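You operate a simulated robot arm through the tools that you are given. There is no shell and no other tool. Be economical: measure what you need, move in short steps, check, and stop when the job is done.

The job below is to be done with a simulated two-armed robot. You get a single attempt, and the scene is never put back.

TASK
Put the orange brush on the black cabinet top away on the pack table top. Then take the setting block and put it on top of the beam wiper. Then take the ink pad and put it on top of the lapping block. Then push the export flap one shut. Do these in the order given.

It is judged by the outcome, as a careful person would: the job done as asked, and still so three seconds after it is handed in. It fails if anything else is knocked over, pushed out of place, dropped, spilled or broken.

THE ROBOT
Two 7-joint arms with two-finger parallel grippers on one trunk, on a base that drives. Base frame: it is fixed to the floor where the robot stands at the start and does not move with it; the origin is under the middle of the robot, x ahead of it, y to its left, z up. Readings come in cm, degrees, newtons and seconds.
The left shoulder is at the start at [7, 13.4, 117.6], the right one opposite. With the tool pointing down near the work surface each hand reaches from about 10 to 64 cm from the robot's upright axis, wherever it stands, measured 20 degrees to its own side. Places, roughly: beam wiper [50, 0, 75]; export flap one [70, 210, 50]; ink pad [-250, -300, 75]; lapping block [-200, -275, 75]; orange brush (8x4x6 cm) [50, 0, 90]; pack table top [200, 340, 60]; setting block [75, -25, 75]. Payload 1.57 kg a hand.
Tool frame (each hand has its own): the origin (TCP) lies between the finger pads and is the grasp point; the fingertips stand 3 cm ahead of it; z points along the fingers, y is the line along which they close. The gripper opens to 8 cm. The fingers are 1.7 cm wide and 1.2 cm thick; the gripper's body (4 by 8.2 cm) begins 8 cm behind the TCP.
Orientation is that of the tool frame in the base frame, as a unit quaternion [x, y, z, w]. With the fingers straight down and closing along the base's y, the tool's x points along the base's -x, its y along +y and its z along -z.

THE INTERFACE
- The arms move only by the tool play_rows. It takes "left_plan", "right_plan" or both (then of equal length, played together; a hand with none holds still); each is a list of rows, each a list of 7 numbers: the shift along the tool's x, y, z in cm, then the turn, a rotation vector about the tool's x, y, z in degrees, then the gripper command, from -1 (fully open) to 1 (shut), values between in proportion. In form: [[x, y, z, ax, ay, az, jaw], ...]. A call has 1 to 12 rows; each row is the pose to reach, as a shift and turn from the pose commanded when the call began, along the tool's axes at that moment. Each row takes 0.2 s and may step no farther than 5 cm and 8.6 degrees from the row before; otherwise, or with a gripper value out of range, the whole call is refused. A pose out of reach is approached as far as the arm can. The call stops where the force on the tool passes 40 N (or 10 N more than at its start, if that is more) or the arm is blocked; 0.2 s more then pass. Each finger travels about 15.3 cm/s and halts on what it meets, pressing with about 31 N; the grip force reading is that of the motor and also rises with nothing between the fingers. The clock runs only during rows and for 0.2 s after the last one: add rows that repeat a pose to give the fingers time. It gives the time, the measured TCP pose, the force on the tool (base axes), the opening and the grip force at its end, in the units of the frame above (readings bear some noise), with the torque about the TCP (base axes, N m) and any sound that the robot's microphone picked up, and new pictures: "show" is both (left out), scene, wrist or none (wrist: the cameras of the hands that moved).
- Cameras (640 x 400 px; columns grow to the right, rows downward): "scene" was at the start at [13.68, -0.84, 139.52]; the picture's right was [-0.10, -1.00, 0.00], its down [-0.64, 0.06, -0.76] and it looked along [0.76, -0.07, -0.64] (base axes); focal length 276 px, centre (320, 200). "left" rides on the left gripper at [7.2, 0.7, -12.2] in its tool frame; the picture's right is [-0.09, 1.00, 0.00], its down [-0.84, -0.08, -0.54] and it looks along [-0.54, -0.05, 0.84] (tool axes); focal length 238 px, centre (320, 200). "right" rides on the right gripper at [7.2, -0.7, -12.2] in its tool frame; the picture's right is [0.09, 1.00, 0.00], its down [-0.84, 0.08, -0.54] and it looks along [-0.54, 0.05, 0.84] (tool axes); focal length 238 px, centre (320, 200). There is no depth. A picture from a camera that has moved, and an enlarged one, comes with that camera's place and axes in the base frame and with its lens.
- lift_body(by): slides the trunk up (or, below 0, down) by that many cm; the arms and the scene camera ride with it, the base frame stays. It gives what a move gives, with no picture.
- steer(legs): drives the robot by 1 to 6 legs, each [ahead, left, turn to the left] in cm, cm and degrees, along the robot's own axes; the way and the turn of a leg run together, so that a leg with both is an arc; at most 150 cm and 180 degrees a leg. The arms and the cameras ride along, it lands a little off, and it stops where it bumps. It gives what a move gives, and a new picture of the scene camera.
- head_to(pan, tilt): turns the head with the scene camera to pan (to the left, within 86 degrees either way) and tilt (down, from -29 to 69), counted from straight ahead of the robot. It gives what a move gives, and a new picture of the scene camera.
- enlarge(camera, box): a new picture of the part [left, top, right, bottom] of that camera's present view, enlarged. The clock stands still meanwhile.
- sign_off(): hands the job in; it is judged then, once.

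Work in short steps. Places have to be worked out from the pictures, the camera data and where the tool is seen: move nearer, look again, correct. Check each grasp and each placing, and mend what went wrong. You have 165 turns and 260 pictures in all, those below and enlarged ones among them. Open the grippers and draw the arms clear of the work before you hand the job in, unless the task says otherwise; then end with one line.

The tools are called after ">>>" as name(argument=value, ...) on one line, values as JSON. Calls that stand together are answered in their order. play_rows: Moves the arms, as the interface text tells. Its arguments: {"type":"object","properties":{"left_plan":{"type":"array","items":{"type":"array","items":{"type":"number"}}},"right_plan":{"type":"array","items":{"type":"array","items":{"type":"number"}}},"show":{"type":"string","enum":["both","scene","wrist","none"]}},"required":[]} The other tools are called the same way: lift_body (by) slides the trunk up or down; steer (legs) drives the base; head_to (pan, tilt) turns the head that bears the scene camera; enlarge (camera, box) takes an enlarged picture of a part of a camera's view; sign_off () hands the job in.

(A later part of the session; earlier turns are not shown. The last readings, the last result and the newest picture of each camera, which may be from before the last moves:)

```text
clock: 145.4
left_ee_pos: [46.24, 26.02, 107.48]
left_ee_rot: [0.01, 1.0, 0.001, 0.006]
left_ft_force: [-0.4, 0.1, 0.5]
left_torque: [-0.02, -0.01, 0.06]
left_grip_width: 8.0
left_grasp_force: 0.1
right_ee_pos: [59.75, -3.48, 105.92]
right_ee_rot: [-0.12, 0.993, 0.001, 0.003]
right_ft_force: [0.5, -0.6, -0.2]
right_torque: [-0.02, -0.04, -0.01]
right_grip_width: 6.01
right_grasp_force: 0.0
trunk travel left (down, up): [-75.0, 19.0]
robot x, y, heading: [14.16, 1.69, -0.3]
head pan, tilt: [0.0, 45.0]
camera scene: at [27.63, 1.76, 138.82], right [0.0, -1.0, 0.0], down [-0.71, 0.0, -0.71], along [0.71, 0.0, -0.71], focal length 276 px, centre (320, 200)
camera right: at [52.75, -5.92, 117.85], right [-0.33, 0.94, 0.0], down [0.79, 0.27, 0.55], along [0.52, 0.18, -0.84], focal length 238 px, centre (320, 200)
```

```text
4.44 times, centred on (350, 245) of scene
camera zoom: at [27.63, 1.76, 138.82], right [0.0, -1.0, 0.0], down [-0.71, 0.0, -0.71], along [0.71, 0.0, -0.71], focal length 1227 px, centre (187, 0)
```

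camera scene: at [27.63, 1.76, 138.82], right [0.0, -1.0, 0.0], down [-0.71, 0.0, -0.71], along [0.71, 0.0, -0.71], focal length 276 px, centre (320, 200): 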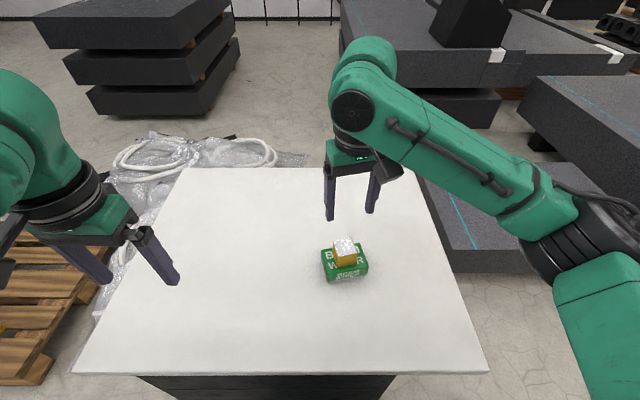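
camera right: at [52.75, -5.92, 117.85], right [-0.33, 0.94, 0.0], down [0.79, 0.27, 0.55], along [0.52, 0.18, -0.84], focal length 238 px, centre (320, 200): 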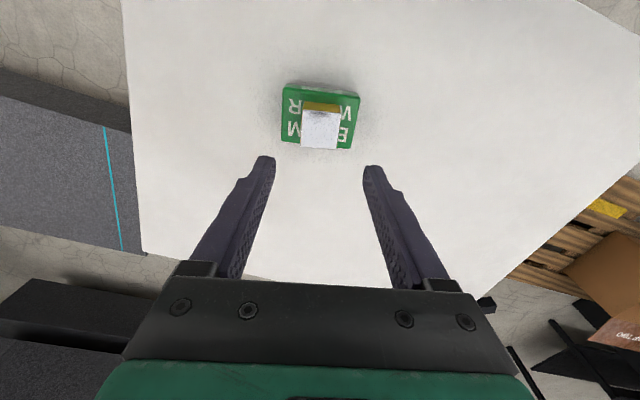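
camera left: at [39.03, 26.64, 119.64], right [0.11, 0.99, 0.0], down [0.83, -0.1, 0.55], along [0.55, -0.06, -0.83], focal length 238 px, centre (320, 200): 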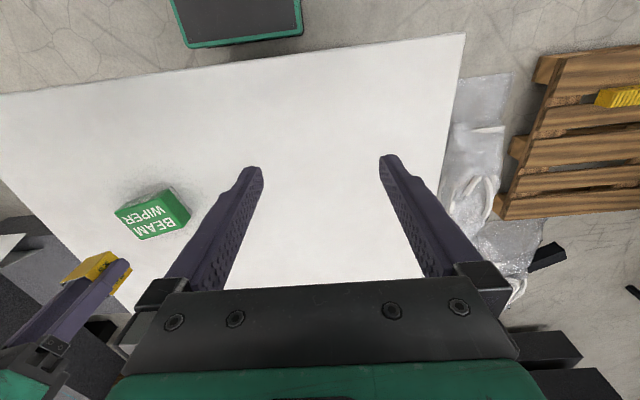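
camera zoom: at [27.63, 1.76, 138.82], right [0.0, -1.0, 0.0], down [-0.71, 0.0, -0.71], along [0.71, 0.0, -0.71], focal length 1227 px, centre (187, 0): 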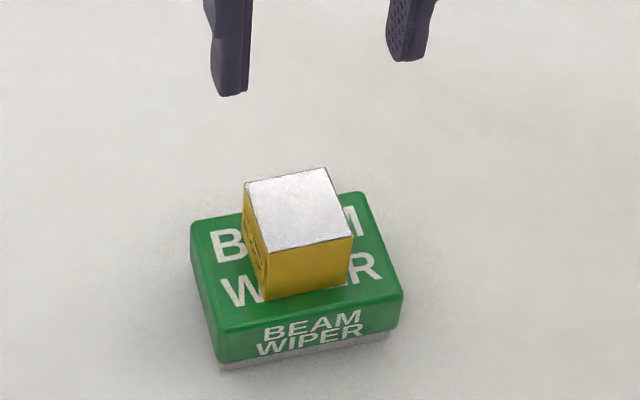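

The setting block sits squarely on the wiper. I'll fold the right arm back to its side, then back off slightly and head toward the ink pad.

>>> play_rows(right_plan=[[1, -4.4, -3, 0, 0, 4, -1], [2, -8.8, -5, 0, 0, 8, -1], [3.2, -13.2, -5, 0, 0, 12, -1], [4.3, -17.5, -5, 0, 0, 14, -1]], show="none")

>>> steer(legs=[[-12, 0, 0.3], [0, -60, 0]])

>>> head_to(pan=-86, tilt=25)

```text
refused: row 1 steps farther than a row can; nothing moved
```

```text
clock: 149.6
left_ee_pos: [34.2, -31.6, 107.6]
left_ee_rot: [0.004, 1.0, 0.001, 0.007]
left_ft_force: [0.4, -0.7, -0.3]
left_torque: [0.0, -0.01, 0.01]
left_grip_width: 7.99
left_grasp_force: 0.1
right_ee_pos: [48.07, -60.93, 105.91]
right_ee_rot: [-0.128, 0.992, 0.001, 0.003]
right_ft_force: [-0.1, -0.5, -0.3]
right_torque: [0.01, 0.0, 0.0]
right_grip_width: 5.98
right_grasp_force: 0.0
trunk travel left (down, up): [-75.0, 19.0]
robot x, y, heading: [2.72, -55.82, 0.7]
head pan, tilt: [0.0, 45.0]
camera scene: at [15.92, -56.08, 138.82], right [0.01, -1.0, 0.0], down [-0.71, -0.01, -0.71], along [0.71, 0.01, -0.71], focal length 276 px, centre (320, 200)
```

scene: 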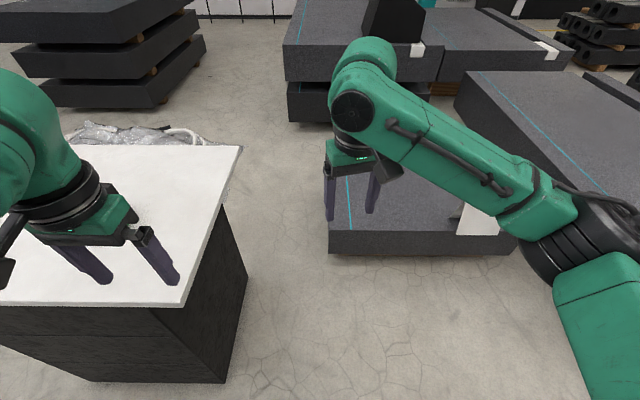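

```text
clock: 151.2
left_ee_pos: [34.11, -31.7, 107.56]
left_ee_rot: [0.004, 1.0, 0.001, 0.007]
left_ft_force: [1.2, 0.3, 0.6]
left_torque: [-0.01, -0.01, -0.01]
left_grip_width: 7.97
left_grasp_force: 0.0
right_ee_pos: [48.05, -60.83, 105.86]
right_ee_rot: [-0.128, 0.992, 0.0, 0.003]
right_ft_force: [-0.2, 0.6, -0.2]
right_torque: [0.0, 0.01, -0.01]
right_grip_width: 6.02
right_grasp_force: 0.0
trunk travel left (down, up): [-75.0, 19.0]
robot x, y, heading: [2.36, -56.37, 0.4]
head pan, tilt: [-85.9, 25.0]
camera scene: at [8.56, -65.42, 141.88], right [-1.0, -0.08, 0.0], down [-0.04, 0.42, -0.91], along [0.07, -0.9, -0.42], focal length 276 px, centre (320, 200)
```

scene: 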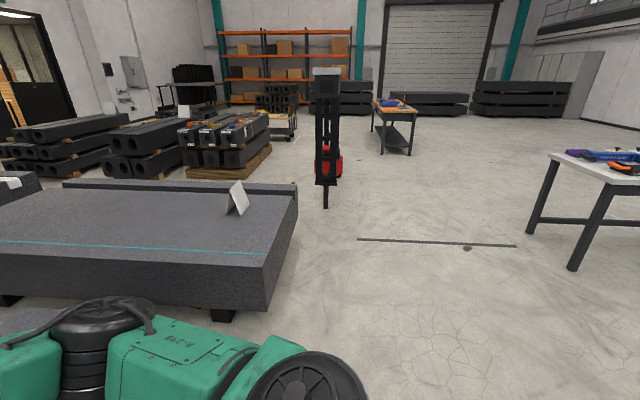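

Both arms stayed clear above the work. I'll fold the right arm with smaller rows, then drive toward the white-topped table at about (−215, −285).

>>> play_rows(right_plan=[[1, -3.5, -2, 0, 0, 4, -1], [2, -7, -4, 0, 0, 8, -1], [3, -10.5, -5, 0, 0, 12, -1], [4, -14, -5, 0, 0, 14, -1], [5, -17.5, -5, 0, 0, 14, -1]], show="none")

>>> steer(legs=[[0, -94, -0.4], [0, 0, -90]])

>>> head_to(pan=-55, tilt=20)

```text
clock: 152.4
left_ee_pos: [34.08, -31.81, 107.57]
left_ee_rot: [0.004, 1.0, 0.002, 0.007]
left_ft_force: [-0.5, -0.2, -0.7]
left_torque: [0.04, -0.04, 0.01]
left_grip_width: 7.98
left_grasp_force: 0.1
right_ee_pos: [47.63, -79.54, 110.72]
right_ee_rot: [-0.006, 1.0, 0.002, 0.005]
right_ft_force: [-0.3, 0.3, -0.5]
right_torque: [0.02, -0.01, 0.01]
right_grip_width: 8.01
right_grasp_force: 0.0
trunk travel left (down, up): [-75.0, 19.0]
robot x, y, heading: [2.63, -56.28, 0.9]
head pan, tilt: [-85.9, 25.0]
```

```text
clock: 161.3
left_ee_pos: [26.31, -184.97, 107.56]
left_ee_rot: [0.72, 0.694, -0.004, 0.006]
left_ft_force: [0.5, -1.2, -0.8]
left_torque: [0.0, 0.05, -0.02]
left_grip_width: 7.99
left_grasp_force: 0.1
right_ee_pos: [-21.82, -197.02, 110.71]
right_ee_rot: [0.714, 0.7, -0.002, 0.002]
right_ft_force: [-0.3, -0.2, 0.5]
right_torque: [0.03, 0.0, 0.01]
right_grip_width: 7.99
right_grasp_force: 0.1
trunk travel left (down, up): [-75.0, 19.0]
robot x, y, heading: [2.63, -152.64, -91.1]
head pan, tilt: [-85.9, 25.0]
camera scene: at [-6.38, -158.15, 141.88], right [-0.05, 1.0, 0.0], down [0.42, 0.02, -0.91], along [-0.91, -0.05, -0.42], focal length 276 px, centre (320, 200)
```

scene: 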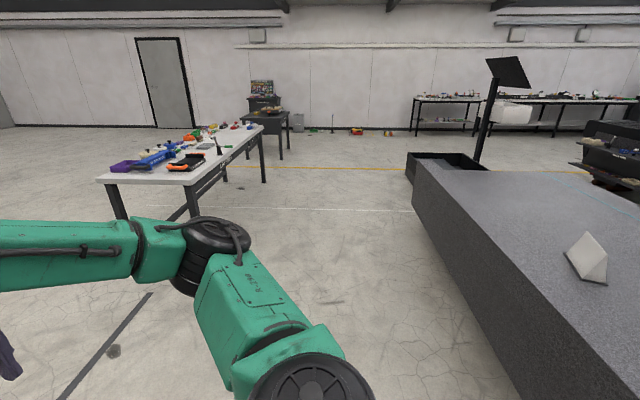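

```text
clock: 162.2
left_ee_pos: [26.35, -184.95, 107.73]
left_ee_rot: [0.72, 0.694, -0.005, 0.006]
left_ft_force: [0.0, 0.7, -0.3]
left_torque: [0.0, 0.01, 0.01]
left_grip_width: 8.0
left_grasp_force: 0.1
right_ee_pos: [-21.78, -197.08, 110.77]
right_ee_rot: [0.713, 0.701, -0.002, 0.004]
right_ft_force: [0.3, -0.5, 0.5]
right_torque: [-0.02, -0.02, 0.03]
right_grip_width: 7.99
right_grasp_force: 0.1
trunk travel left (down, up): [-75.0, 19.0]
robot x, y, heading: [2.76, -152.43, -90.7]
head pan, tilt: [-55.0, 20.0]
camera scene: at [-4.93, -162.86, 142.68], right [-0.56, 0.83, 0.0], down [0.28, 0.19, -0.94], along [-0.78, -0.52, -0.34], focal length 276 px, centre (320, 200)
```

scene: 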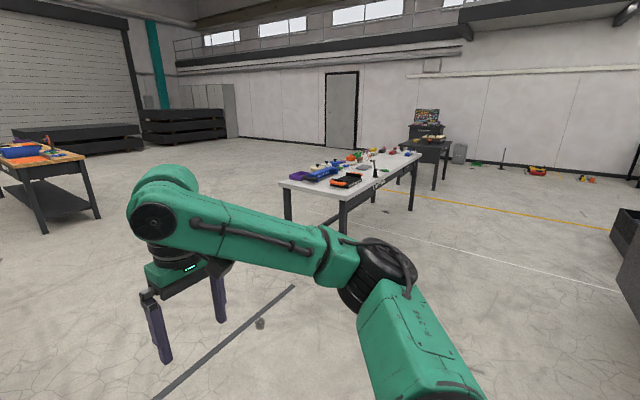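

The way is clear along y≈−155. I'll sidestep toward x≈−215 and look at the table.

>>> steer(legs=[[0, 0, 0.7], [0, -110, 0], [0, -110, 0]])

>>> head_to(pan=0, tilt=35)

```text
clock: 173.2
left_ee_pos: [-189.5, -182.94, 107.63]
left_ee_rot: [0.722, 0.691, -0.004, 0.005]
left_ft_force: [1.1, 0.2, 0.1]
left_torque: [0.0, 0.0, 0.0]
left_grip_width: 8.02
left_grasp_force: 0.1
right_ee_pos: [-237.54, -194.77, 110.77]
right_ee_rot: [0.716, 0.698, -0.002, 0.003]
right_ft_force: [0.1, 0.0, -0.2]
right_torque: [0.01, 0.04, 0.01]
right_grip_width: 7.99
right_grasp_force: 0.1
trunk travel left (down, up): [-75.0, 19.0]
robot x, y, heading: [-213.18, -150.66, -91.2]
head pan, tilt: [-55.0, 20.0]
camera scene: at [-220.6, -160.67, 142.69], right [-0.55, 0.83, 0.0], down [0.28, 0.19, -0.94], along [-0.78, -0.52, -0.34], focal length 276 px, centre (320, 200)
```

scene: 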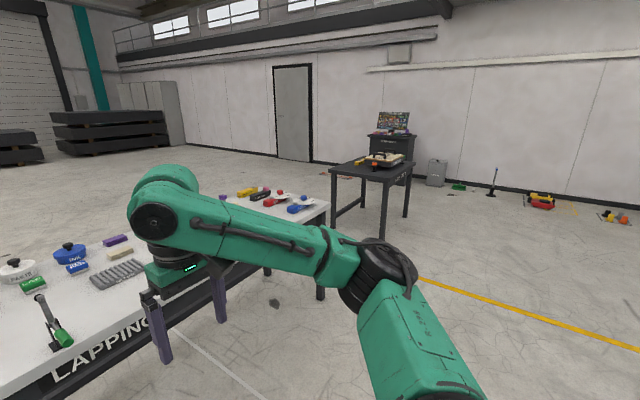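

```text
clock: 174.5
left_ee_pos: [-189.54, -182.98, 107.54]
left_ee_rot: [0.722, 0.692, -0.004, 0.006]
left_ft_force: [-0.6, -0.8, -0.7]
left_torque: [-0.01, -0.01, 0.01]
left_grip_width: 8.03
left_grasp_force: 0.0
right_ee_pos: [-237.76, -194.78, 110.75]
right_ee_rot: [0.716, 0.699, -0.002, 0.003]
right_ft_force: [-0.6, 0.6, 0.4]
right_torque: [0.01, 0.0, -0.06]
right_grip_width: 8.02
right_grasp_force: 0.0
trunk travel left (down, up): [-75.0, 19.0]
robot x, y, heading: [-213.46, -150.69, -91.5]
head pan, tilt: [0.0, 35.0]
camera scene: at [-213.12, -164.32, 140.3], right [-1.0, 0.03, 0.0], down [0.01, 0.57, -0.82], along [-0.02, -0.82, -0.57], focal length 276 px, centre (320, 200)
```

scene: 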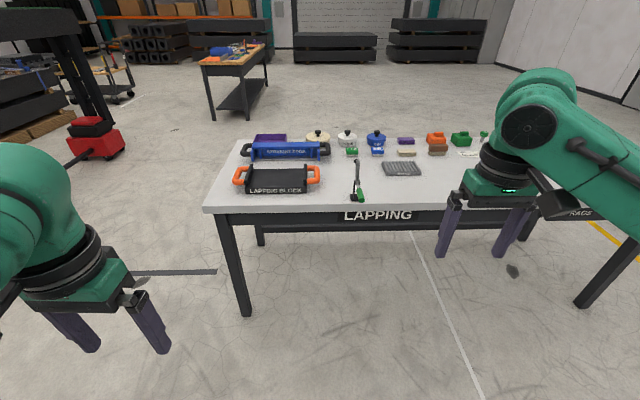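

>>> enlarge(camera="scene", box=[225, 120, 375, 215])

>>> enlarge(camera="scene", box=[340, 120, 490, 215])

```text
4.21 times, centred on (300, 168) of scene
camera zoom: at [-213.12, -164.32, 140.3], right [-1.0, 0.03, 0.0], down [0.01, 0.57, -0.82], along [-0.02, -0.82, -0.57], focal length 1163 px, centre (404, 337)
```

zoom: 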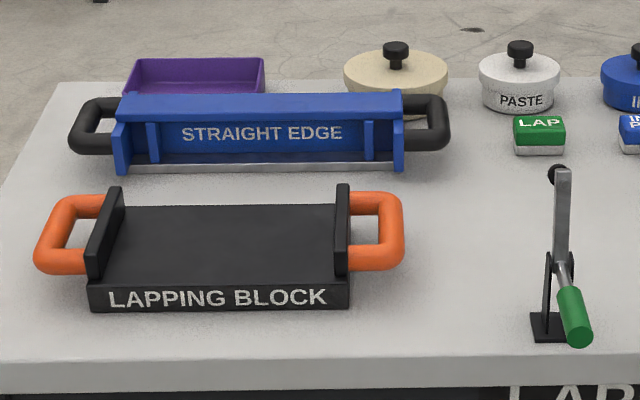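

```text
4.21 times, centred on (415, 168) of scene
camera zoom: at [-213.12, -164.32, 140.3], right [-1.0, 0.03, 0.0], down [0.01, 0.57, -0.82], along [-0.02, -0.82, -0.57], focal length 1163 px, centre (-80, 337)
```

zoom: 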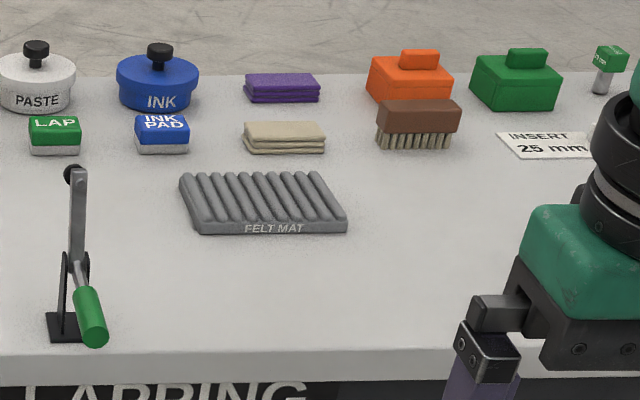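

The ink pad (blue, about 7 cm wide) is near (−247, −298), and the lapping block's flat top is near (−197, −266). The mast stands back from the base plate, so I can bring the base partly under the table edge. I'll approach to y≈−212 first.

>>> steer(legs=[[0, 0, 1.4], [61, -15, 0]])

>>> head_to(pan=-10, tilt=50)

```text
clock: 178.3
left_ee_pos: [-202.43, -242.19, 107.51]
left_ee_rot: [0.708, 0.706, -0.005, 0.005]
left_ft_force: [-0.4, 0.3, -0.5]
left_torque: [-0.02, 0.01, -0.02]
left_grip_width: 7.99
left_grasp_force: 0.0
right_ee_pos: [-250.21, -255.95, 110.7]
right_ee_rot: [0.701, 0.713, -0.002, 0.003]
right_ft_force: [-0.5, 0.7, 0.8]
right_torque: [0.0, 0.0, -0.04]
right_grip_width: 7.99
right_grasp_force: 0.0
trunk travel left (down, up): [-75.0, 19.0]
robot x, y, heading: [-227.02, -210.82, -89.4]
head pan, tilt: [0.0, 35.0]
camera scene: at [-226.82, -224.5, 140.31], right [-1.0, -0.02, 0.0], down [-0.01, 0.57, -0.82], along [0.01, -0.82, -0.57], focal length 276 px, centre (320, 200)
```

scene: 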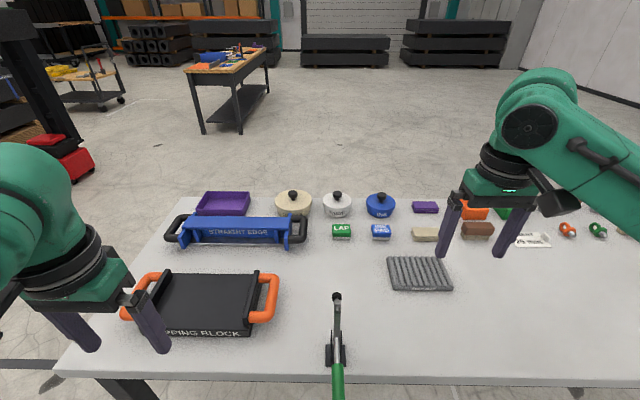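

```text
clock: 179.1
left_ee_pos: [-202.4, -242.15, 107.5]
left_ee_rot: [0.708, 0.706, -0.004, 0.006]
left_ft_force: [0.5, 0.5, -0.2]
left_torque: [0.03, 0.0, 0.04]
left_grip_width: 8.0
left_grasp_force: 0.1
right_ee_pos: [-250.04, -256.05, 110.78]
right_ee_rot: [0.702, 0.713, -0.002, 0.003]
right_ft_force: [-0.1, 0.1, -1.0]
right_torque: [0.02, 0.0, 0.02]
right_grip_width: 8.0
right_grasp_force: 0.1
trunk travel left (down, up): [-75.0, 19.0]
robot x, y, heading: [-227.01, -210.87, -89.1]
head pan, tilt: [-10.0, 50.0]
camera scene: at [-228.19, -223.41, 138.13], right [-0.99, 0.16, 0.0], down [0.12, 0.76, -0.64], along [-0.1, -0.64, -0.77], focal length 276 px, centre (320, 200)
```

scene: 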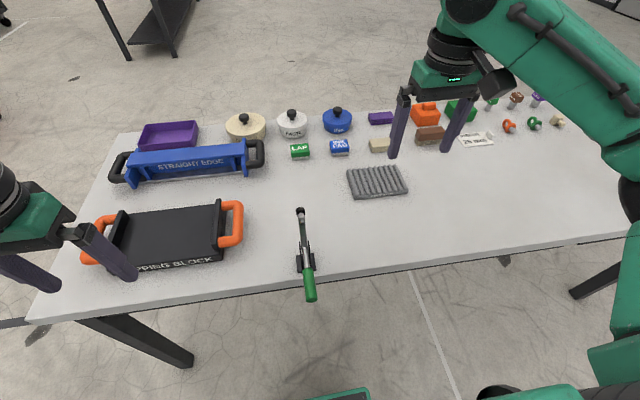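

The ink pad triangulates to about (−246, −294.3) with its top at z≈79.5. I'll drive 25 cm forward so the base plate slides under the table edge.

>>> steer(legs=[[25, 0, -0.9]])

```text
clock: 180.9
left_ee_pos: [-202.63, -266.99, 107.59]
left_ee_rot: [0.713, 0.701, -0.005, 0.005]
left_ft_force: [0.0, 0.2, 0.6]
left_torque: [0.01, 0.01, 0.0]
left_grip_width: 8.02
left_grasp_force: 0.1
right_ee_pos: [-250.61, -279.99, 110.92]
right_ee_rot: [0.706, 0.709, -0.003, 0.003]
right_ft_force: [-0.7, 0.5, -0.1]
right_torque: [0.05, 0.01, 0.0]
right_grip_width: 8.0
right_grasp_force: 0.1
trunk travel left (down, up): [-75.0, 19.0]
robot x, y, heading: [-226.72, -235.45, -90.0]
head pan, tilt: [-10.0, 50.0]
camera scene: at [-228.13, -247.72, 138.14], right [-0.99, 0.17, 0.0], down [0.13, 0.75, -0.64], along [-0.11, -0.63, -0.77], focal length 276 px, centre (320, 200)
```

scene: 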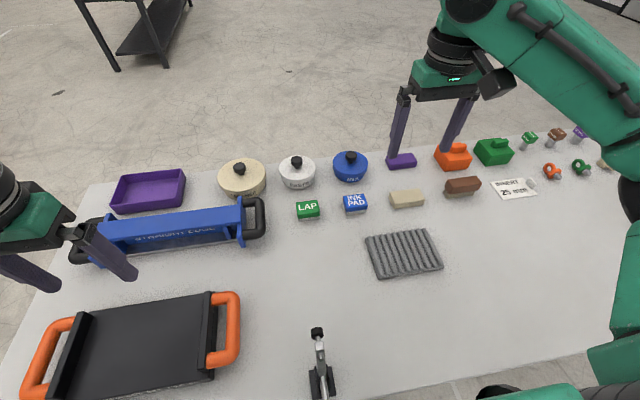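

Now I'll bring the right hand above the pad, rotating −90° so the fingers close along y across its short side.

>>> play_rows(right_plan=[[-1.25, 0.4, 1.3, 0, 0, -8.2, -1], [-2.5, 0.8, 2.6, 0, 0, -16.4, -1], [-3.75, 1.2, 3.9, 0, 0, -24.6, -1], [-5, 1.6, 5.2, 0, 0, -32.8, -1], [-6.25, 2, 6.5, 0, 0, -41, -1], [-7.5, 2.4, 7.8, 0, 0, -49.2, -1], [-8.75, 2.8, 9.1, 0, 0, -57.4, -1], [-10, 3.2, 10.4, 0, 0, -65.6, -1], [-11.25, 3.6, 11.7, 0, 0, -73.8, -1], [-12.5, 4, 13, 0, 0, -82, -1], [-13.8, 4.4, 14.5, 0, 0, -90, -1], [-13.8, 4.4, 15, 0, 0, -90, -1]], show="both")

```text
clock: 183.5
left_ee_pos: [-202.65, -266.94, 107.58]
left_ee_rot: [0.713, 0.702, -0.004, 0.005]
left_ft_force: [0.6, -0.2, -0.2]
left_torque: [-0.01, 0.0, 0.0]
left_grip_width: 7.99
left_grasp_force: 0.1
right_ee_pos: [-245.96, -293.98, 96.07]
right_ee_rot: [-0.004, 1.0, -0.004, 0.001]
right_ft_force: [-0.2, 0.8, -0.3]
right_torque: [0.03, 0.01, 0.0]
right_grip_width: 7.99
right_grasp_force: 0.1
trunk travel left (down, up): [-75.0, 19.0]
robot x, y, heading: [-227.4, -235.31, -89.9]
head pan, tilt: [-10.0, 50.0]
camera scene: at [-228.16, -247.84, 138.13], right [-0.99, 0.17, 0.0], down [0.13, 0.75, -0.64], along [-0.11, -0.63, -0.77], focal length 276 px, centre (320, 200)
camera right: at [-253.26, -294.72, 108.08], right [-0.1, 1.0, -0.01], down [0.84, 0.09, 0.54], along [0.54, 0.04, -0.84], focal length 238 px, centre (320, 200)
```

scene: 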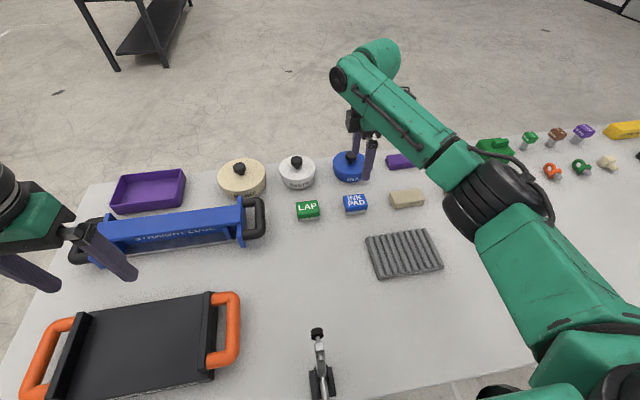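
right: 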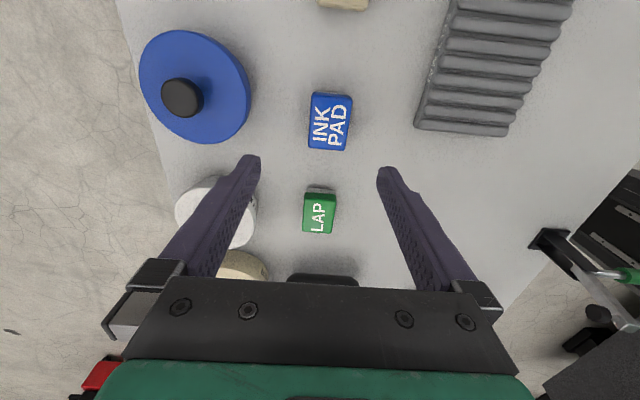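

The pad is centred at y≈−293.3. I'll shift 0.7 and descend to z≈83 to verify height.

>>> play_rows(right_plan=[[0, 0.7, 4.5, 0, 0, 0, -1], [0, 0.7, 9, 0, 0, 0, -1], [0, 0.7, 13, 0, 0, 0, -1], [0, 0.7, 13, 0, 0, 0, -1]], show="both")

```text
clock: 184.5
left_ee_pos: [-202.69, -267.03, 107.58]
left_ee_rot: [0.713, 0.701, -0.004, 0.006]
left_ft_force: [-0.2, -0.6, -0.2]
left_torque: [0.01, 0.01, -0.02]
left_grip_width: 8.0
left_grasp_force: 0.0
right_ee_pos: [-246.14, -293.26, 82.91]
right_ee_rot: [-0.002, 1.0, -0.004, 0.001]
right_ft_force: [0.0, 0.1, 0.3]
right_torque: [0.02, 0.01, -0.01]
right_grip_width: 7.96
right_grasp_force: 0.1
trunk travel left (down, up): [-75.0, 19.0]
robot x, y, heading: [-227.04, -235.1, -89.9]
head pan, tilt: [-10.0, 50.0]
camera scene: at [-228.15, -247.84, 138.13], right [-0.99, 0.17, 0.0], down [0.13, 0.75, -0.64], along [-0.11, -0.63, -0.77], focal length 276 px, centre (320, 200)
camera right: at [-253.37, -293.98, 94.86], right [-0.1, 1.0, -0.01], down [0.84, 0.09, 0.54], along [0.54, 0.04, -0.84], focal length 238 px, centre (320, 200)
```

scene: 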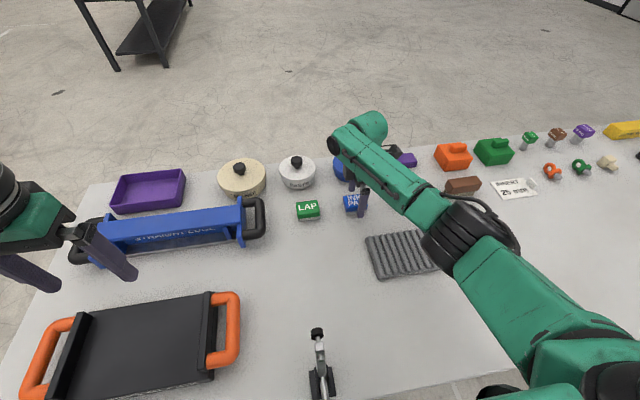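
right: 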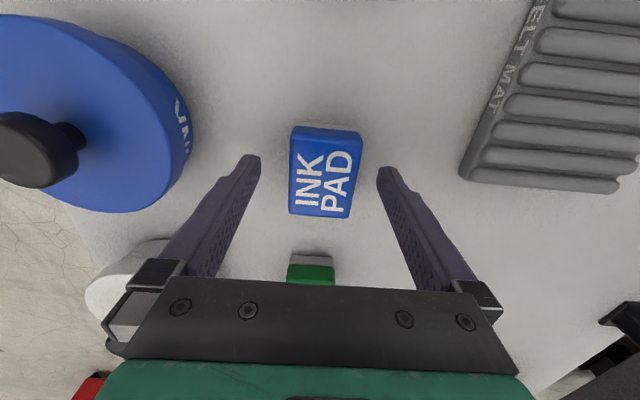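

The pad's top is at z≈80. I'll descend to z≈80.3, where the fingertips straddle the pad, and close.

>>> play_rows(right_plan=[[0, 0, 1.3, 0, 0, 0, -1], [0, 0, 2.6, 0, 0, 0, -1], [0, 0, 2.6, 0, 0, 0, 0.2], [0, 0, 2.6, 0, 0, 0, 1], [0, 0, 2.6, 0, 0, 0, 1], [0, 0, 2.6, 0, 0, 0, 1]], show="wrist")

```text
clock: 185.4
left_ee_pos: [-202.36, -266.33, 107.78]
left_ee_rot: [0.713, 0.701, -0.008, 0.008]
left_ft_force: [0.1, 0.5, -0.5]
left_torque: [0.01, -0.04, -0.01]
left_grip_width: 8.02
left_grasp_force: 0.0
right_ee_pos: [-245.89, -292.61, 80.97]
right_ee_rot: [-0.002, 1.0, -0.002, -0.001]
right_ft_force: [-1.3, 18.0, 31.6]
right_torque: [1.36, -0.11, 0.33]
right_grip_width: 4.41
right_grasp_force: 30.9
trunk travel left (down, up): [-75.0, 19.0]
robot x, y, heading: [-226.87, -235.2, -89.5]
head pan, tilt: [-10.0, 50.0]
stopped in row 4 (right hand): the force on the tool passed its limit at 52 N (the readings are from after the stop); the commanded pose is now the measured one
camera right: at [-253.19, -293.31, 93.03], right [-0.1, 1.0, 0.0], down [0.84, 0.08, 0.54], along [0.54, 0.05, -0.84], focal length 238 px, centre (320, 200)
```

right: 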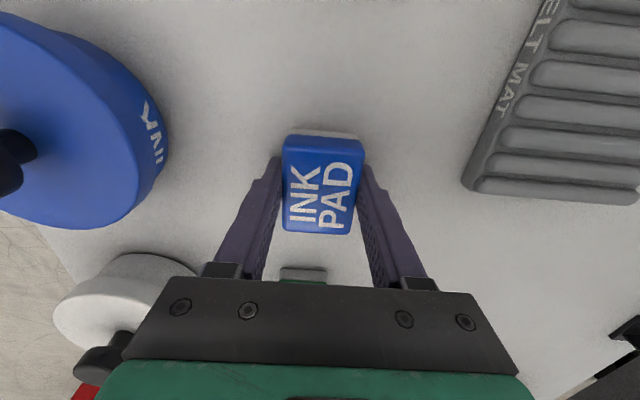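

The fingertips touched the table while closing, but the pad is gripped at 4.41 cm. I'll lift gently and check.

>>> play_rows(right_plan=[[0, 0, -0.5, 0, 0, 0, 1], [0, 0, -2, 0, 0, 0, 1], [0, 0, -6, 0, 0, 0, 1], [0, 0, -10.5, 0, 0, 0, 1], [0, 0, -15, 0, 0, 0, 1], [0, 0, -19.5, 0, 0, 0, 1], [0, 0, -24, 0, 0, 0, 1]], show="both")

```text
clock: 187.0
left_ee_pos: [-202.74, -266.98, 107.51]
left_ee_rot: [0.713, 0.701, -0.005, 0.007]
left_ft_force: [-0.4, -0.2, -0.8]
left_torque: [-0.05, 0.0, 0.02]
left_grip_width: 8.02
left_grasp_force: 0.0
right_ee_pos: [-246.03, -293.02, 104.37]
right_ee_rot: [-0.003, 1.0, 0.002, 0.0]
right_ft_force: [0.1, 0.0, 0.4]
right_torque: [-0.02, -0.01, 0.02]
right_grip_width: 4.36
right_grasp_force: 31.2
trunk travel left (down, up): [-75.0, 19.0]
robot x, y, heading: [-227.18, -235.27, -90.0]
head pan, tilt: [-10.0, 50.0]
camera scene: at [-228.15, -247.72, 138.12], right [-0.99, 0.17, 0.0], down [0.13, 0.75, -0.64], along [-0.11, -0.63, -0.77], focal length 276 px, centre (320, 200)
camera right: at [-253.27, -293.81, 116.32], right [-0.1, 1.0, 0.0], down [0.84, 0.08, 0.54], along [0.54, 0.05, -0.84], focal length 238 px, centre (320, 200)
```

scene: 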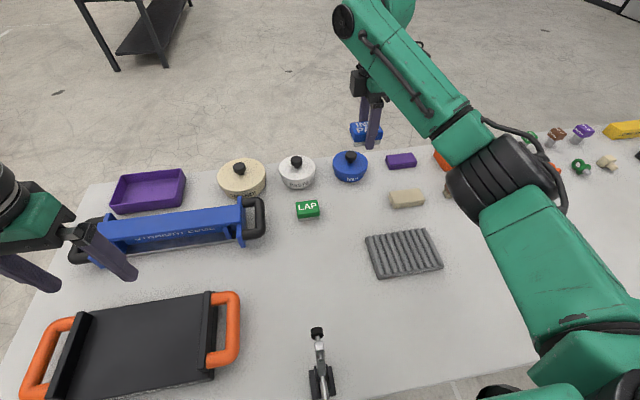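
right: 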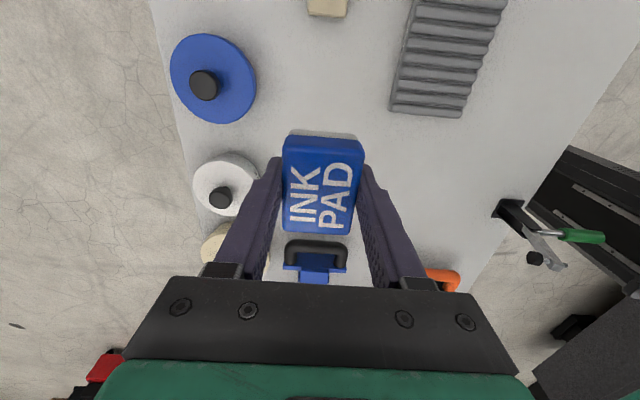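

The pad is held. I'll back out from under the table, sidestep left to x≈−183, and look at the lapping block.

>>> steer(legs=[[-17, 0, 0], [0, 44, 0]])

>>> head_to(pan=-10, tilt=50)

```text
clock: 190.7
left_ee_pos: [-160.1, -251.0, 107.64]
left_ee_rot: [0.721, 0.693, -0.004, 0.006]
left_ft_force: [-0.7, -0.3, -0.3]
left_torque: [-0.02, -0.01, 0.01]
left_grip_width: 8.01
left_grasp_force: 0.2
right_ee_pos: [-204.08, -275.92, 104.19]
right_ee_rot: [0.011, 1.0, 0.0, 0.0]
right_ft_force: [0.0, -0.9, 0.4]
right_torque: [0.01, -0.01, -0.02]
right_grip_width: 4.4
right_grasp_force: 31.7
trunk travel left (down, up): [-75.0, 19.0]
robot x, y, heading: [-183.68, -218.02, -91.1]
head pan, tilt: [-10.0, 50.0]
camera scene: at [-185.14, -231.13, 138.12], right [-0.98, 0.2, 0.0], down [0.15, 0.75, -0.64], along [-0.12, -0.63, -0.77], focal length 276 px, centre (320, 200)
```

scene: 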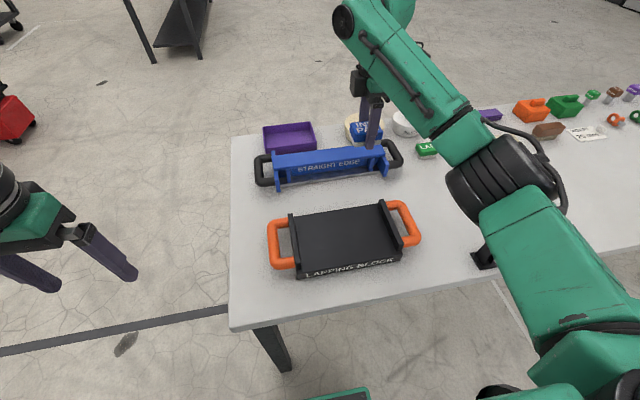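

```text
clock: 191.3
left_ee_pos: [-160.05, -250.95, 107.48]
left_ee_rot: [0.72, 0.694, -0.005, 0.005]
left_ft_force: [0.3, -0.3, -0.1]
left_torque: [0.02, 0.0, 0.01]
left_grip_width: 8.01
left_grasp_force: 0.0
right_ee_pos: [-203.99, -275.95, 104.2]
right_ee_rot: [0.01, 1.0, 0.0, 0.0]
right_ft_force: [0.5, -0.2, -0.6]
right_torque: [0.01, 0.0, 0.01]
right_grip_width: 4.39
right_grasp_force: 31.4
trunk travel left (down, up): [-75.0, 19.0]
robot x, y, heading: [-183.61, -218.74, -91.3]
head pan, tilt: [-10.0, 50.0]
camera scene: at [-185.05, -231.12, 138.12], right [-0.98, 0.2, 0.0], down [0.15, 0.75, -0.64], along [-0.13, -0.63, -0.77], focal length 276 px, centre (320, 200)
```

scene: 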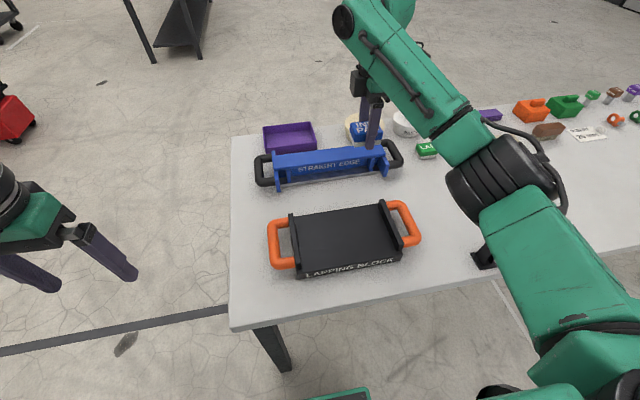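

The plate's centre is about (−198, −265.4). I'll move the pad over it and descend to z≈91.

>>> play_rows(right_plan=[[-2, 3.5, 0, 0, 0, 0, 1], [-4, 7, 0, 0, 0, 0, 1], [-5.8, 10.5, 0, 0, 0, 0, 1], [-5.8, 10.5, 4.5, 0, 0, 0, 1], [-5.8, 10.5, 9, 0, 0, 0, 1], [-5.8, 10.5, 13, 0, 0, 0, 1], [-5.8, 10.5, 13, 0, 0, 0, 1]], show="both")

>>> enlarge(camera="scene", box=[250, 160, 450, 290])

```text
clock: 192.9
left_ee_pos: [-160.05, -250.94, 107.53]
left_ee_rot: [0.721, 0.693, -0.005, 0.006]
left_ft_force: [-0.2, 0.1, -0.4]
left_torque: [-0.01, 0.01, -0.02]
left_grip_width: 8.01
left_grasp_force: 0.1
right_ee_pos: [-198.03, -265.21, 91.38]
right_ee_rot: [0.011, 1.0, 0.001, 0.002]
right_ft_force: [-1.0, -0.6, -0.2]
right_torque: [0.01, 0.01, 0.02]
right_grip_width: 4.38
right_grasp_force: 30.9
trunk travel left (down, up): [-75.0, 19.0]
robot x, y, heading: [-183.63, -218.49, -91.3]
head pan, tilt: [-10.0, 50.0]
camera scene: at [-185.06, -231.13, 138.12], right [-0.98, 0.2, 0.0], down [0.15, 0.75, -0.64], along [-0.13, -0.63, -0.77], focal length 276 px, centre (320, 200)
camera right: at [-205.22, -265.84, 103.38], right [-0.07, 1.0, 0.0], down [0.84, 0.06, 0.54], along [0.54, 0.04, -0.84], focal length 238 px, centre (320, 200)
```

scene: 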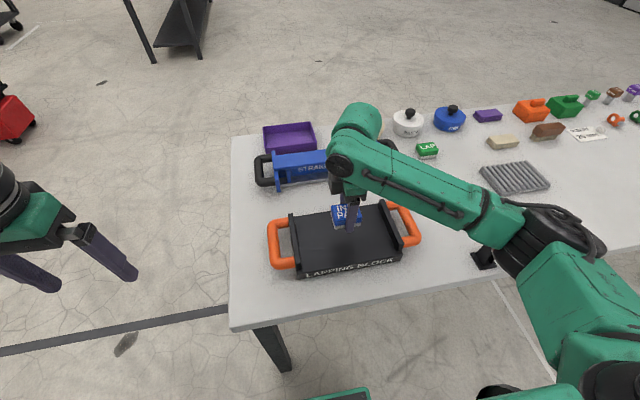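
right: 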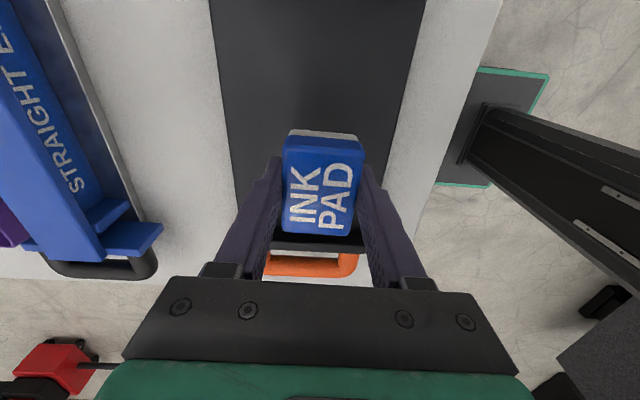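

```text
3.08 times, centred on (350, 225) of scene
camera zoom: at [-185.06, -231.13, 138.12], right [-0.98, 0.2, 0.0], down [0.15, 0.75, -0.64], along [-0.13, -0.63, -0.77], focal length 850 px, centre (228, 123)
```

zoom: 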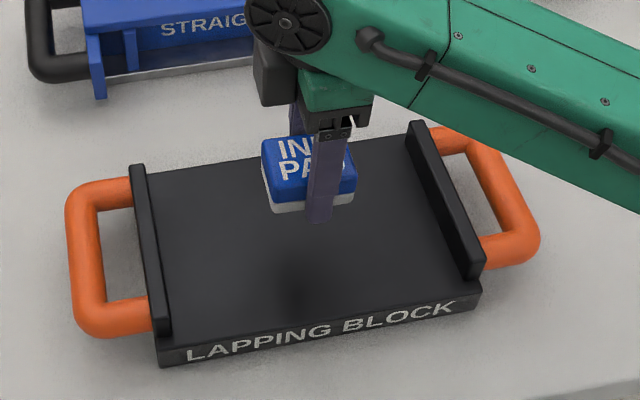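

The pad is over the middle of the plate. I'll descend to just above it, then creep down to contact.

>>> play_rows(right_plan=[[0, 0, 2.5, 0, 0, 0, 1], [0, 0, 4, 0, 0, 0, 1], [0, 0, 4.5, 0, 0, 0, 1], [0, 0, 5, 0, 0, 0, 1]], show="none")

>>> enlarge(camera="scene", box=[250, 160, 450, 290])

```text
clock: 193.9
left_ee_pos: [-160.1, -251.01, 107.48]
left_ee_rot: [0.721, 0.693, -0.004, 0.005]
left_ft_force: [-1.0, -0.9, 0.3]
left_torque: [0.0, -0.02, 0.0]
left_grip_width: 8.01
left_grasp_force: 0.0
right_ee_pos: [-197.96, -265.6, 86.29]
right_ee_rot: [0.011, 1.0, 0.002, 0.0]
right_ft_force: [-0.5, 1.4, -0.3]
right_torque: [0.0, -0.01, -0.01]
right_grip_width: 4.36
right_grasp_force: 30.6
trunk travel left (down, up): [-75.0, 19.0]
robot x, y, heading: [-183.68, -218.46, -91.2]
head pan, tilt: [-10.0, 50.0]
```

```text
3.08 times, centred on (350, 225) of scene
camera zoom: at [-185.05, -231.14, 138.12], right [-0.98, 0.2, 0.0], down [0.15, 0.75, -0.64], along [-0.13, -0.63, -0.77], focal length 850 px, centre (228, 123)
```

zoom: 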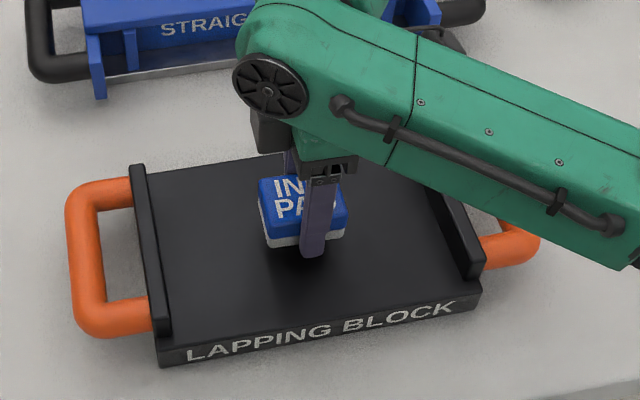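

>>> play_rows(right_plan=[[0, 0, 0.4, 0, 0, 0, 1], [0, 0, 0.8, 0, 0, 0, 1], [0, 0, 1.1, 0, 0, 0, 1]], show="none")

```text
clock: 194.7
left_ee_pos: [-160.06, -250.99, 107.56]
left_ee_rot: [0.721, 0.693, -0.005, 0.005]
left_ft_force: [-0.5, 1.3, -0.5]
left_torque: [0.01, -0.03, 0.01]
left_grip_width: 8.0
left_grasp_force: 0.0
right_ee_pos: [-198.09, -265.57, 85.25]
right_ee_rot: [0.01, 1.0, 0.0, 0.0]
right_ft_force: [-0.4, 0.1, -0.5]
right_torque: [0.01, 0.0, 0.0]
right_grip_width: 4.38
right_grasp_force: 31.5
trunk travel left (down, up): [-75.0, 19.0]
robot x, y, heading: [-183.58, -218.62, -91.2]
head pan, tilt: [-10.0, 50.0]
```

No contact yet at z 85.25; I'll creep further in 0.3 cm steps.

>>> play_rows(right_plan=[[0, 0, 0.3, 0, 0, 0, 1], [0, 0, 0.6, 0, 0, 0, 1], [0, 0, 0.9, 0, 0, 0, 1]], show="none")

>>> enlarge(camera="scene", box=[290, 190, 390, 260])

```text
clock: 195.5
left_ee_pos: [-160.14, -250.96, 107.47]
left_ee_rot: [0.721, 0.692, -0.005, 0.005]
left_ft_force: [1.0, 0.8, -0.1]
left_torque: [0.02, 0.02, 0.0]
left_grip_width: 8.01
left_grasp_force: 0.1
right_ee_pos: [-198.12, -265.53, 84.27]
right_ee_rot: [0.01, 1.0, 0.001, 0.0]
right_ft_force: [0.5, 0.2, -0.4]
right_torque: [0.01, 0.0, 0.01]
right_grip_width: 4.41
right_grasp_force: 31.0
trunk travel left (down, up): [-75.0, 19.0]
robot x, y, heading: [-183.55, -218.46, -91.1]
head pan, tilt: [-10.0, 50.0]
```

```text
5.71 times, centred on (340, 225) of scene
camera zoom: at [-185.04, -231.12, 138.13], right [-0.98, 0.2, 0.0], down [0.15, 0.75, -0.64], along [-0.13, -0.63, -0.77], focal length 1578 px, centre (206, 57)
```

zoom: 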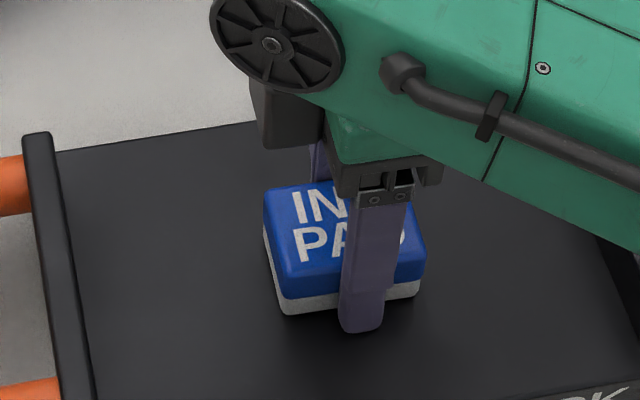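

>>> play_rows(right_plan=[[0, 0, 0.25, 0, 0, 0, 1], [0, 0, 0.5, 0, 0, 0, 1], [0, 0, 0.75, 0, 0, 0, 1]], show="none")

```text
clock: 196.4
left_ee_pos: [-160.0, -250.45, 107.71]
left_ee_rot: [0.722, 0.692, -0.006, 0.008]
left_ft_force: [-0.6, -0.7, -0.6]
left_torque: [0.01, 0.01, -0.04]
left_grip_width: 8.0
left_grasp_force: 0.0
right_ee_pos: [-198.06, -265.59, 84.13]
right_ee_rot: [0.011, 1.0, -0.008, 0.0]
right_ft_force: [-3.6, 10.1, 17.6]
right_torque: [0.86, 0.09, 0.19]
right_grip_width: 4.43
right_grasp_force: 30.9
trunk travel left (down, up): [-75.0, 19.0]
robot x, y, heading: [-183.81, -218.41, -91.4]
head pan, tilt: [-10.0, 50.0]
stopped in row 3 (right hand): the force on the tool passed its limit at 43 N (the readings are from after the stop); the commanded pose is now the measured one
```

Contact at z≈84.1. I'll relieve by 0.2 cm, open, and rise.

>>> play_rows(right_plan=[[0, 0, -0.15, 0, 0, 0, 1], [0, 0, -0.2, 0, 0, 0, 0.3], [0, 0, -0.2, 0, 0, 0, -0.3], [0, 0, -0.2, 0, 0, 0, -0.5], [0, 0, -2, 0, 0, 0, -0.5], [0, 0, -6, 0, 0, 0, -0.5], [0, 0, -10, 0, 0, 0, -0.5], [0, 0, -14, 0, 0, 0, -0.5], [0, 0, -18, 0, 0, 0, -0.5], [0, 0, -22, 0, 0, 0, -0.5]], show="wrist")

>>> enlarge(camera="scene", box=[250, 160, 450, 290])

```text
clock: 198.6
left_ee_pos: [-159.87, -250.82, 107.61]
left_ee_rot: [0.721, 0.693, -0.004, 0.005]
left_ft_force: [-1.0, 0.2, 0.4]
left_torque: [0.04, 0.0, -0.01]
left_grip_width: 8.0
left_grasp_force: 0.1
right_ee_pos: [-198.01, -265.66, 105.89]
right_ee_rot: [0.012, 1.0, -0.004, 0.0]
right_ft_force: [0.2, 0.4, 0.0]
right_torque: [-0.02, -0.01, 0.02]
right_grip_width: 6.01
right_grasp_force: 0.0
trunk travel left (down, up): [-75.0, 19.0]
robot x, y, heading: [-183.34, -218.37, -91.2]
head pan, tilt: [-10.0, 50.0]
camera right: at [-205.27, -266.17, 118.02], right [-0.07, 1.0, -0.01], down [0.84, 0.06, 0.54], along [0.54, 0.03, -0.84], focal length 238 px, centre (320, 200)
```

right: 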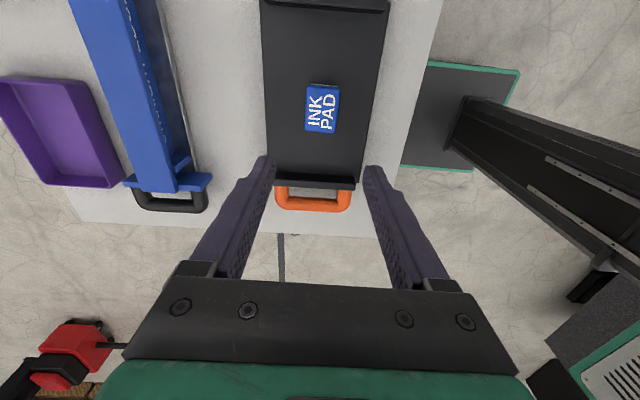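

```text
3.08 times, centred on (350, 225) of scene
camera zoom: at [-184.97, -231.08, 138.12], right [-0.98, 0.2, 0.0], down [0.15, 0.75, -0.64], along [-0.13, -0.63, -0.77], focal length 850 px, centre (228, 123)
```

zoom: 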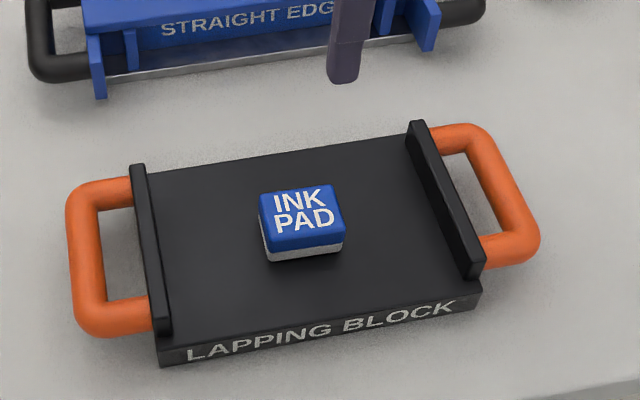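

The ink pad rests flat on the lapping block. I'll raise the trunk a bit for clearance, back out, and drive toward the export carton.

>>> lift_body(by=10)

>>> steer(legs=[[-66, 0, 1.2], [0, 93, 0], [0, 93, 0], [0, 0, 90]])

```text
clock: 200.0
left_ee_pos: [-160.09, -250.93, 117.54]
left_ee_rot: [0.722, 0.692, -0.005, 0.006]
left_ft_force: [0.7, 0.0, 0.4]
left_torque: [0.02, 0.02, 0.01]
left_grip_width: 7.98
left_grasp_force: 0.0
right_ee_pos: [-198.16, -265.84, 116.01]
right_ee_rot: [0.011, 1.0, -0.005, 0.0]
right_ft_force: [-0.2, -0.3, 0.2]
right_torque: [0.01, 0.0, -0.02]
right_grip_width: 5.99
right_grasp_force: 0.1
trunk travel left (down, up): [-85.0, 9.0]
robot x, y, heading: [-183.63, -218.53, -91.2]
head pan, tilt: [-10.0, 50.0]
```

```text
clock: 216.3
left_ee_pos: [34.31, -132.53, 117.54]
left_ee_rot: [0.025, 1.0, 0.0, 0.007]
left_ft_force: [0.2, 0.4, -0.2]
left_torque: [0.03, 0.03, -0.03]
left_grip_width: 7.98
left_grasp_force: 0.0
right_ee_pos: [48.7, -170.66, 115.82]
right_ee_rot: [-0.695, 0.719, -0.005, 0.004]
right_ft_force: [-0.6, 0.5, -0.1]
right_torque: [0.0, 0.05, 0.0]
right_grip_width: 5.99
right_grasp_force: 0.1
trunk travel left (down, up): [-85.0, 9.0]
robot x, y, heading: [1.71, -155.77, -1.9]
head pan, tilt: [-10.0, 50.0]
camera scene: at [14.38, -157.54, 148.13], right [-0.21, -0.98, 0.0], down [-0.75, 0.16, -0.64], along [0.63, -0.13, -0.77], focal length 276 px, centre (320, 200)
```

scene: 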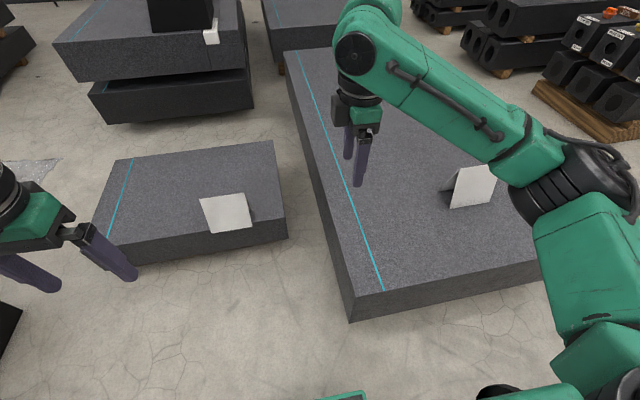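

I'll correct the heading and sidestep north past the cabinet in stages.

>>> steer(legs=[[4, 0, 1.9], [0, 95, 0]])

```text
clock: 221.6
left_ee_pos: [38.19, -38.66, 117.52]
left_ee_rot: [0.015, 1.0, 0.002, 0.007]
left_ft_force: [-0.4, -0.8, -0.1]
left_torque: [0.04, -0.02, 0.0]
left_grip_width: 8.01
left_grasp_force: 0.0
right_ee_pos: [53.41, -76.64, 115.93]
right_ee_rot: [-0.703, 0.712, -0.003, 0.004]
right_ft_force: [-0.7, -0.9, 0.4]
right_torque: [0.02, 0.03, 0.0]
right_grip_width: 6.01
right_grasp_force: 0.1
trunk travel left (down, up): [-85.0, 9.0]
robot x, y, heading: [5.96, -62.93, -0.7]
head pan, tilt: [-10.0, 50.0]
camera scene: at [18.85, -64.19, 148.13], right [-0.18, -0.98, 0.0], down [-0.75, 0.14, -0.64], along [0.63, -0.12, -0.77], focal length 276 px, centre (320, 200)
```

scene: 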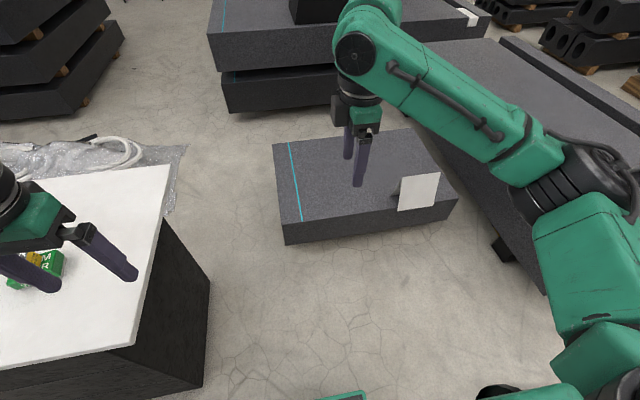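

>>> steer(legs=[[0, 0, 0.7], [0, 130, 0], [-3, 100, 0]])

>>> head_to(pan=10, tilt=45)

```text
clock: 233.3
left_ee_pos: [24.38, 194.69, 117.5]
left_ee_rot: [-0.031, 0.999, 0.002, 0.007]
left_ft_force: [-0.3, -0.2, -0.2]
left_torque: [-0.01, -0.06, -0.02]
left_grip_width: 8.03
left_grasp_force: 0.0
right_ee_pos: [43.24, 158.49, 116.0]
right_ee_rot: [0.736, -0.677, 0.003, -0.004]
right_ft_force: [0.3, -0.8, -0.1]
right_torque: [0.0, -0.01, 0.0]
right_grip_width: 5.99
right_grasp_force: 0.0
trunk travel left (down, up): [-85.0, 9.0]
robot x, y, heading: [-5.27, 168.15, 4.8]
head pan, tilt: [-10.0, 50.0]
camera scene: at [7.53, 167.5, 148.13], right [-0.09, -1.0, 0.0], down [-0.76, 0.07, -0.64], along [0.64, -0.06, -0.77], focal length 276 px, centre (320, 200)
```

scene: 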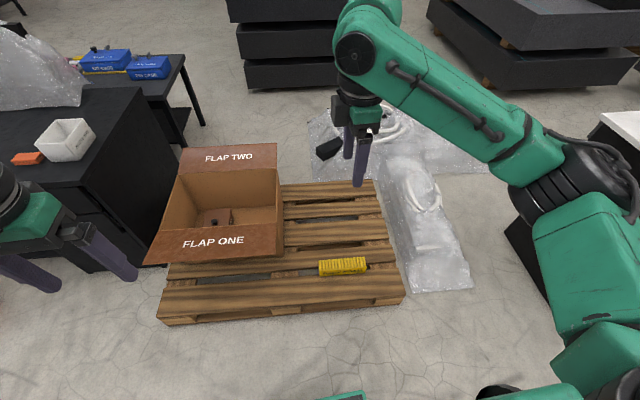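

```text
clock: 234.2
left_ee_pos: [24.38, 194.85, 117.43]
left_ee_rot: [-0.032, 0.999, 0.001, 0.006]
left_ft_force: [-0.4, -0.2, -0.2]
left_torque: [-0.02, 0.0, 0.0]
left_grip_width: 8.01
left_grasp_force: 0.1
right_ee_pos: [43.2, 158.44, 116.02]
right_ee_rot: [0.736, -0.677, 0.003, -0.004]
right_ft_force: [0.2, 0.0, -1.1]
right_torque: [0.0, -0.01, 0.0]
right_grip_width: 5.98
right_grasp_force: 0.1
trunk travel left (down, up): [-85.0, 9.0]
robot x, y, heading: [-5.56, 168.38, 4.7]
head pan, tilt: [10.0, 45.0]
camera scene: at [7.71, 170.39, 148.82], right [0.25, -0.97, 0.0], down [-0.68, -0.18, -0.71], along [0.68, 0.18, -0.71], focal length 276 px, centre (320, 200)
```

scene: 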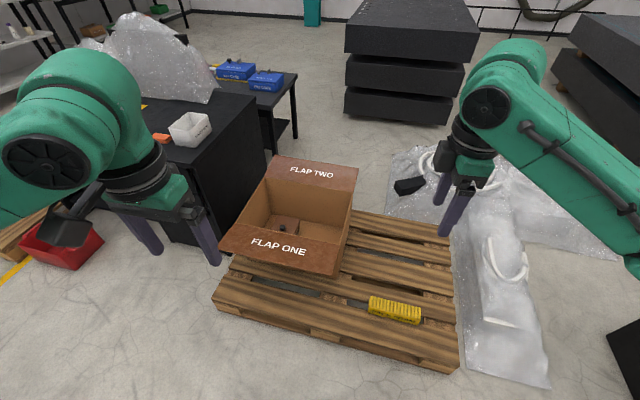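

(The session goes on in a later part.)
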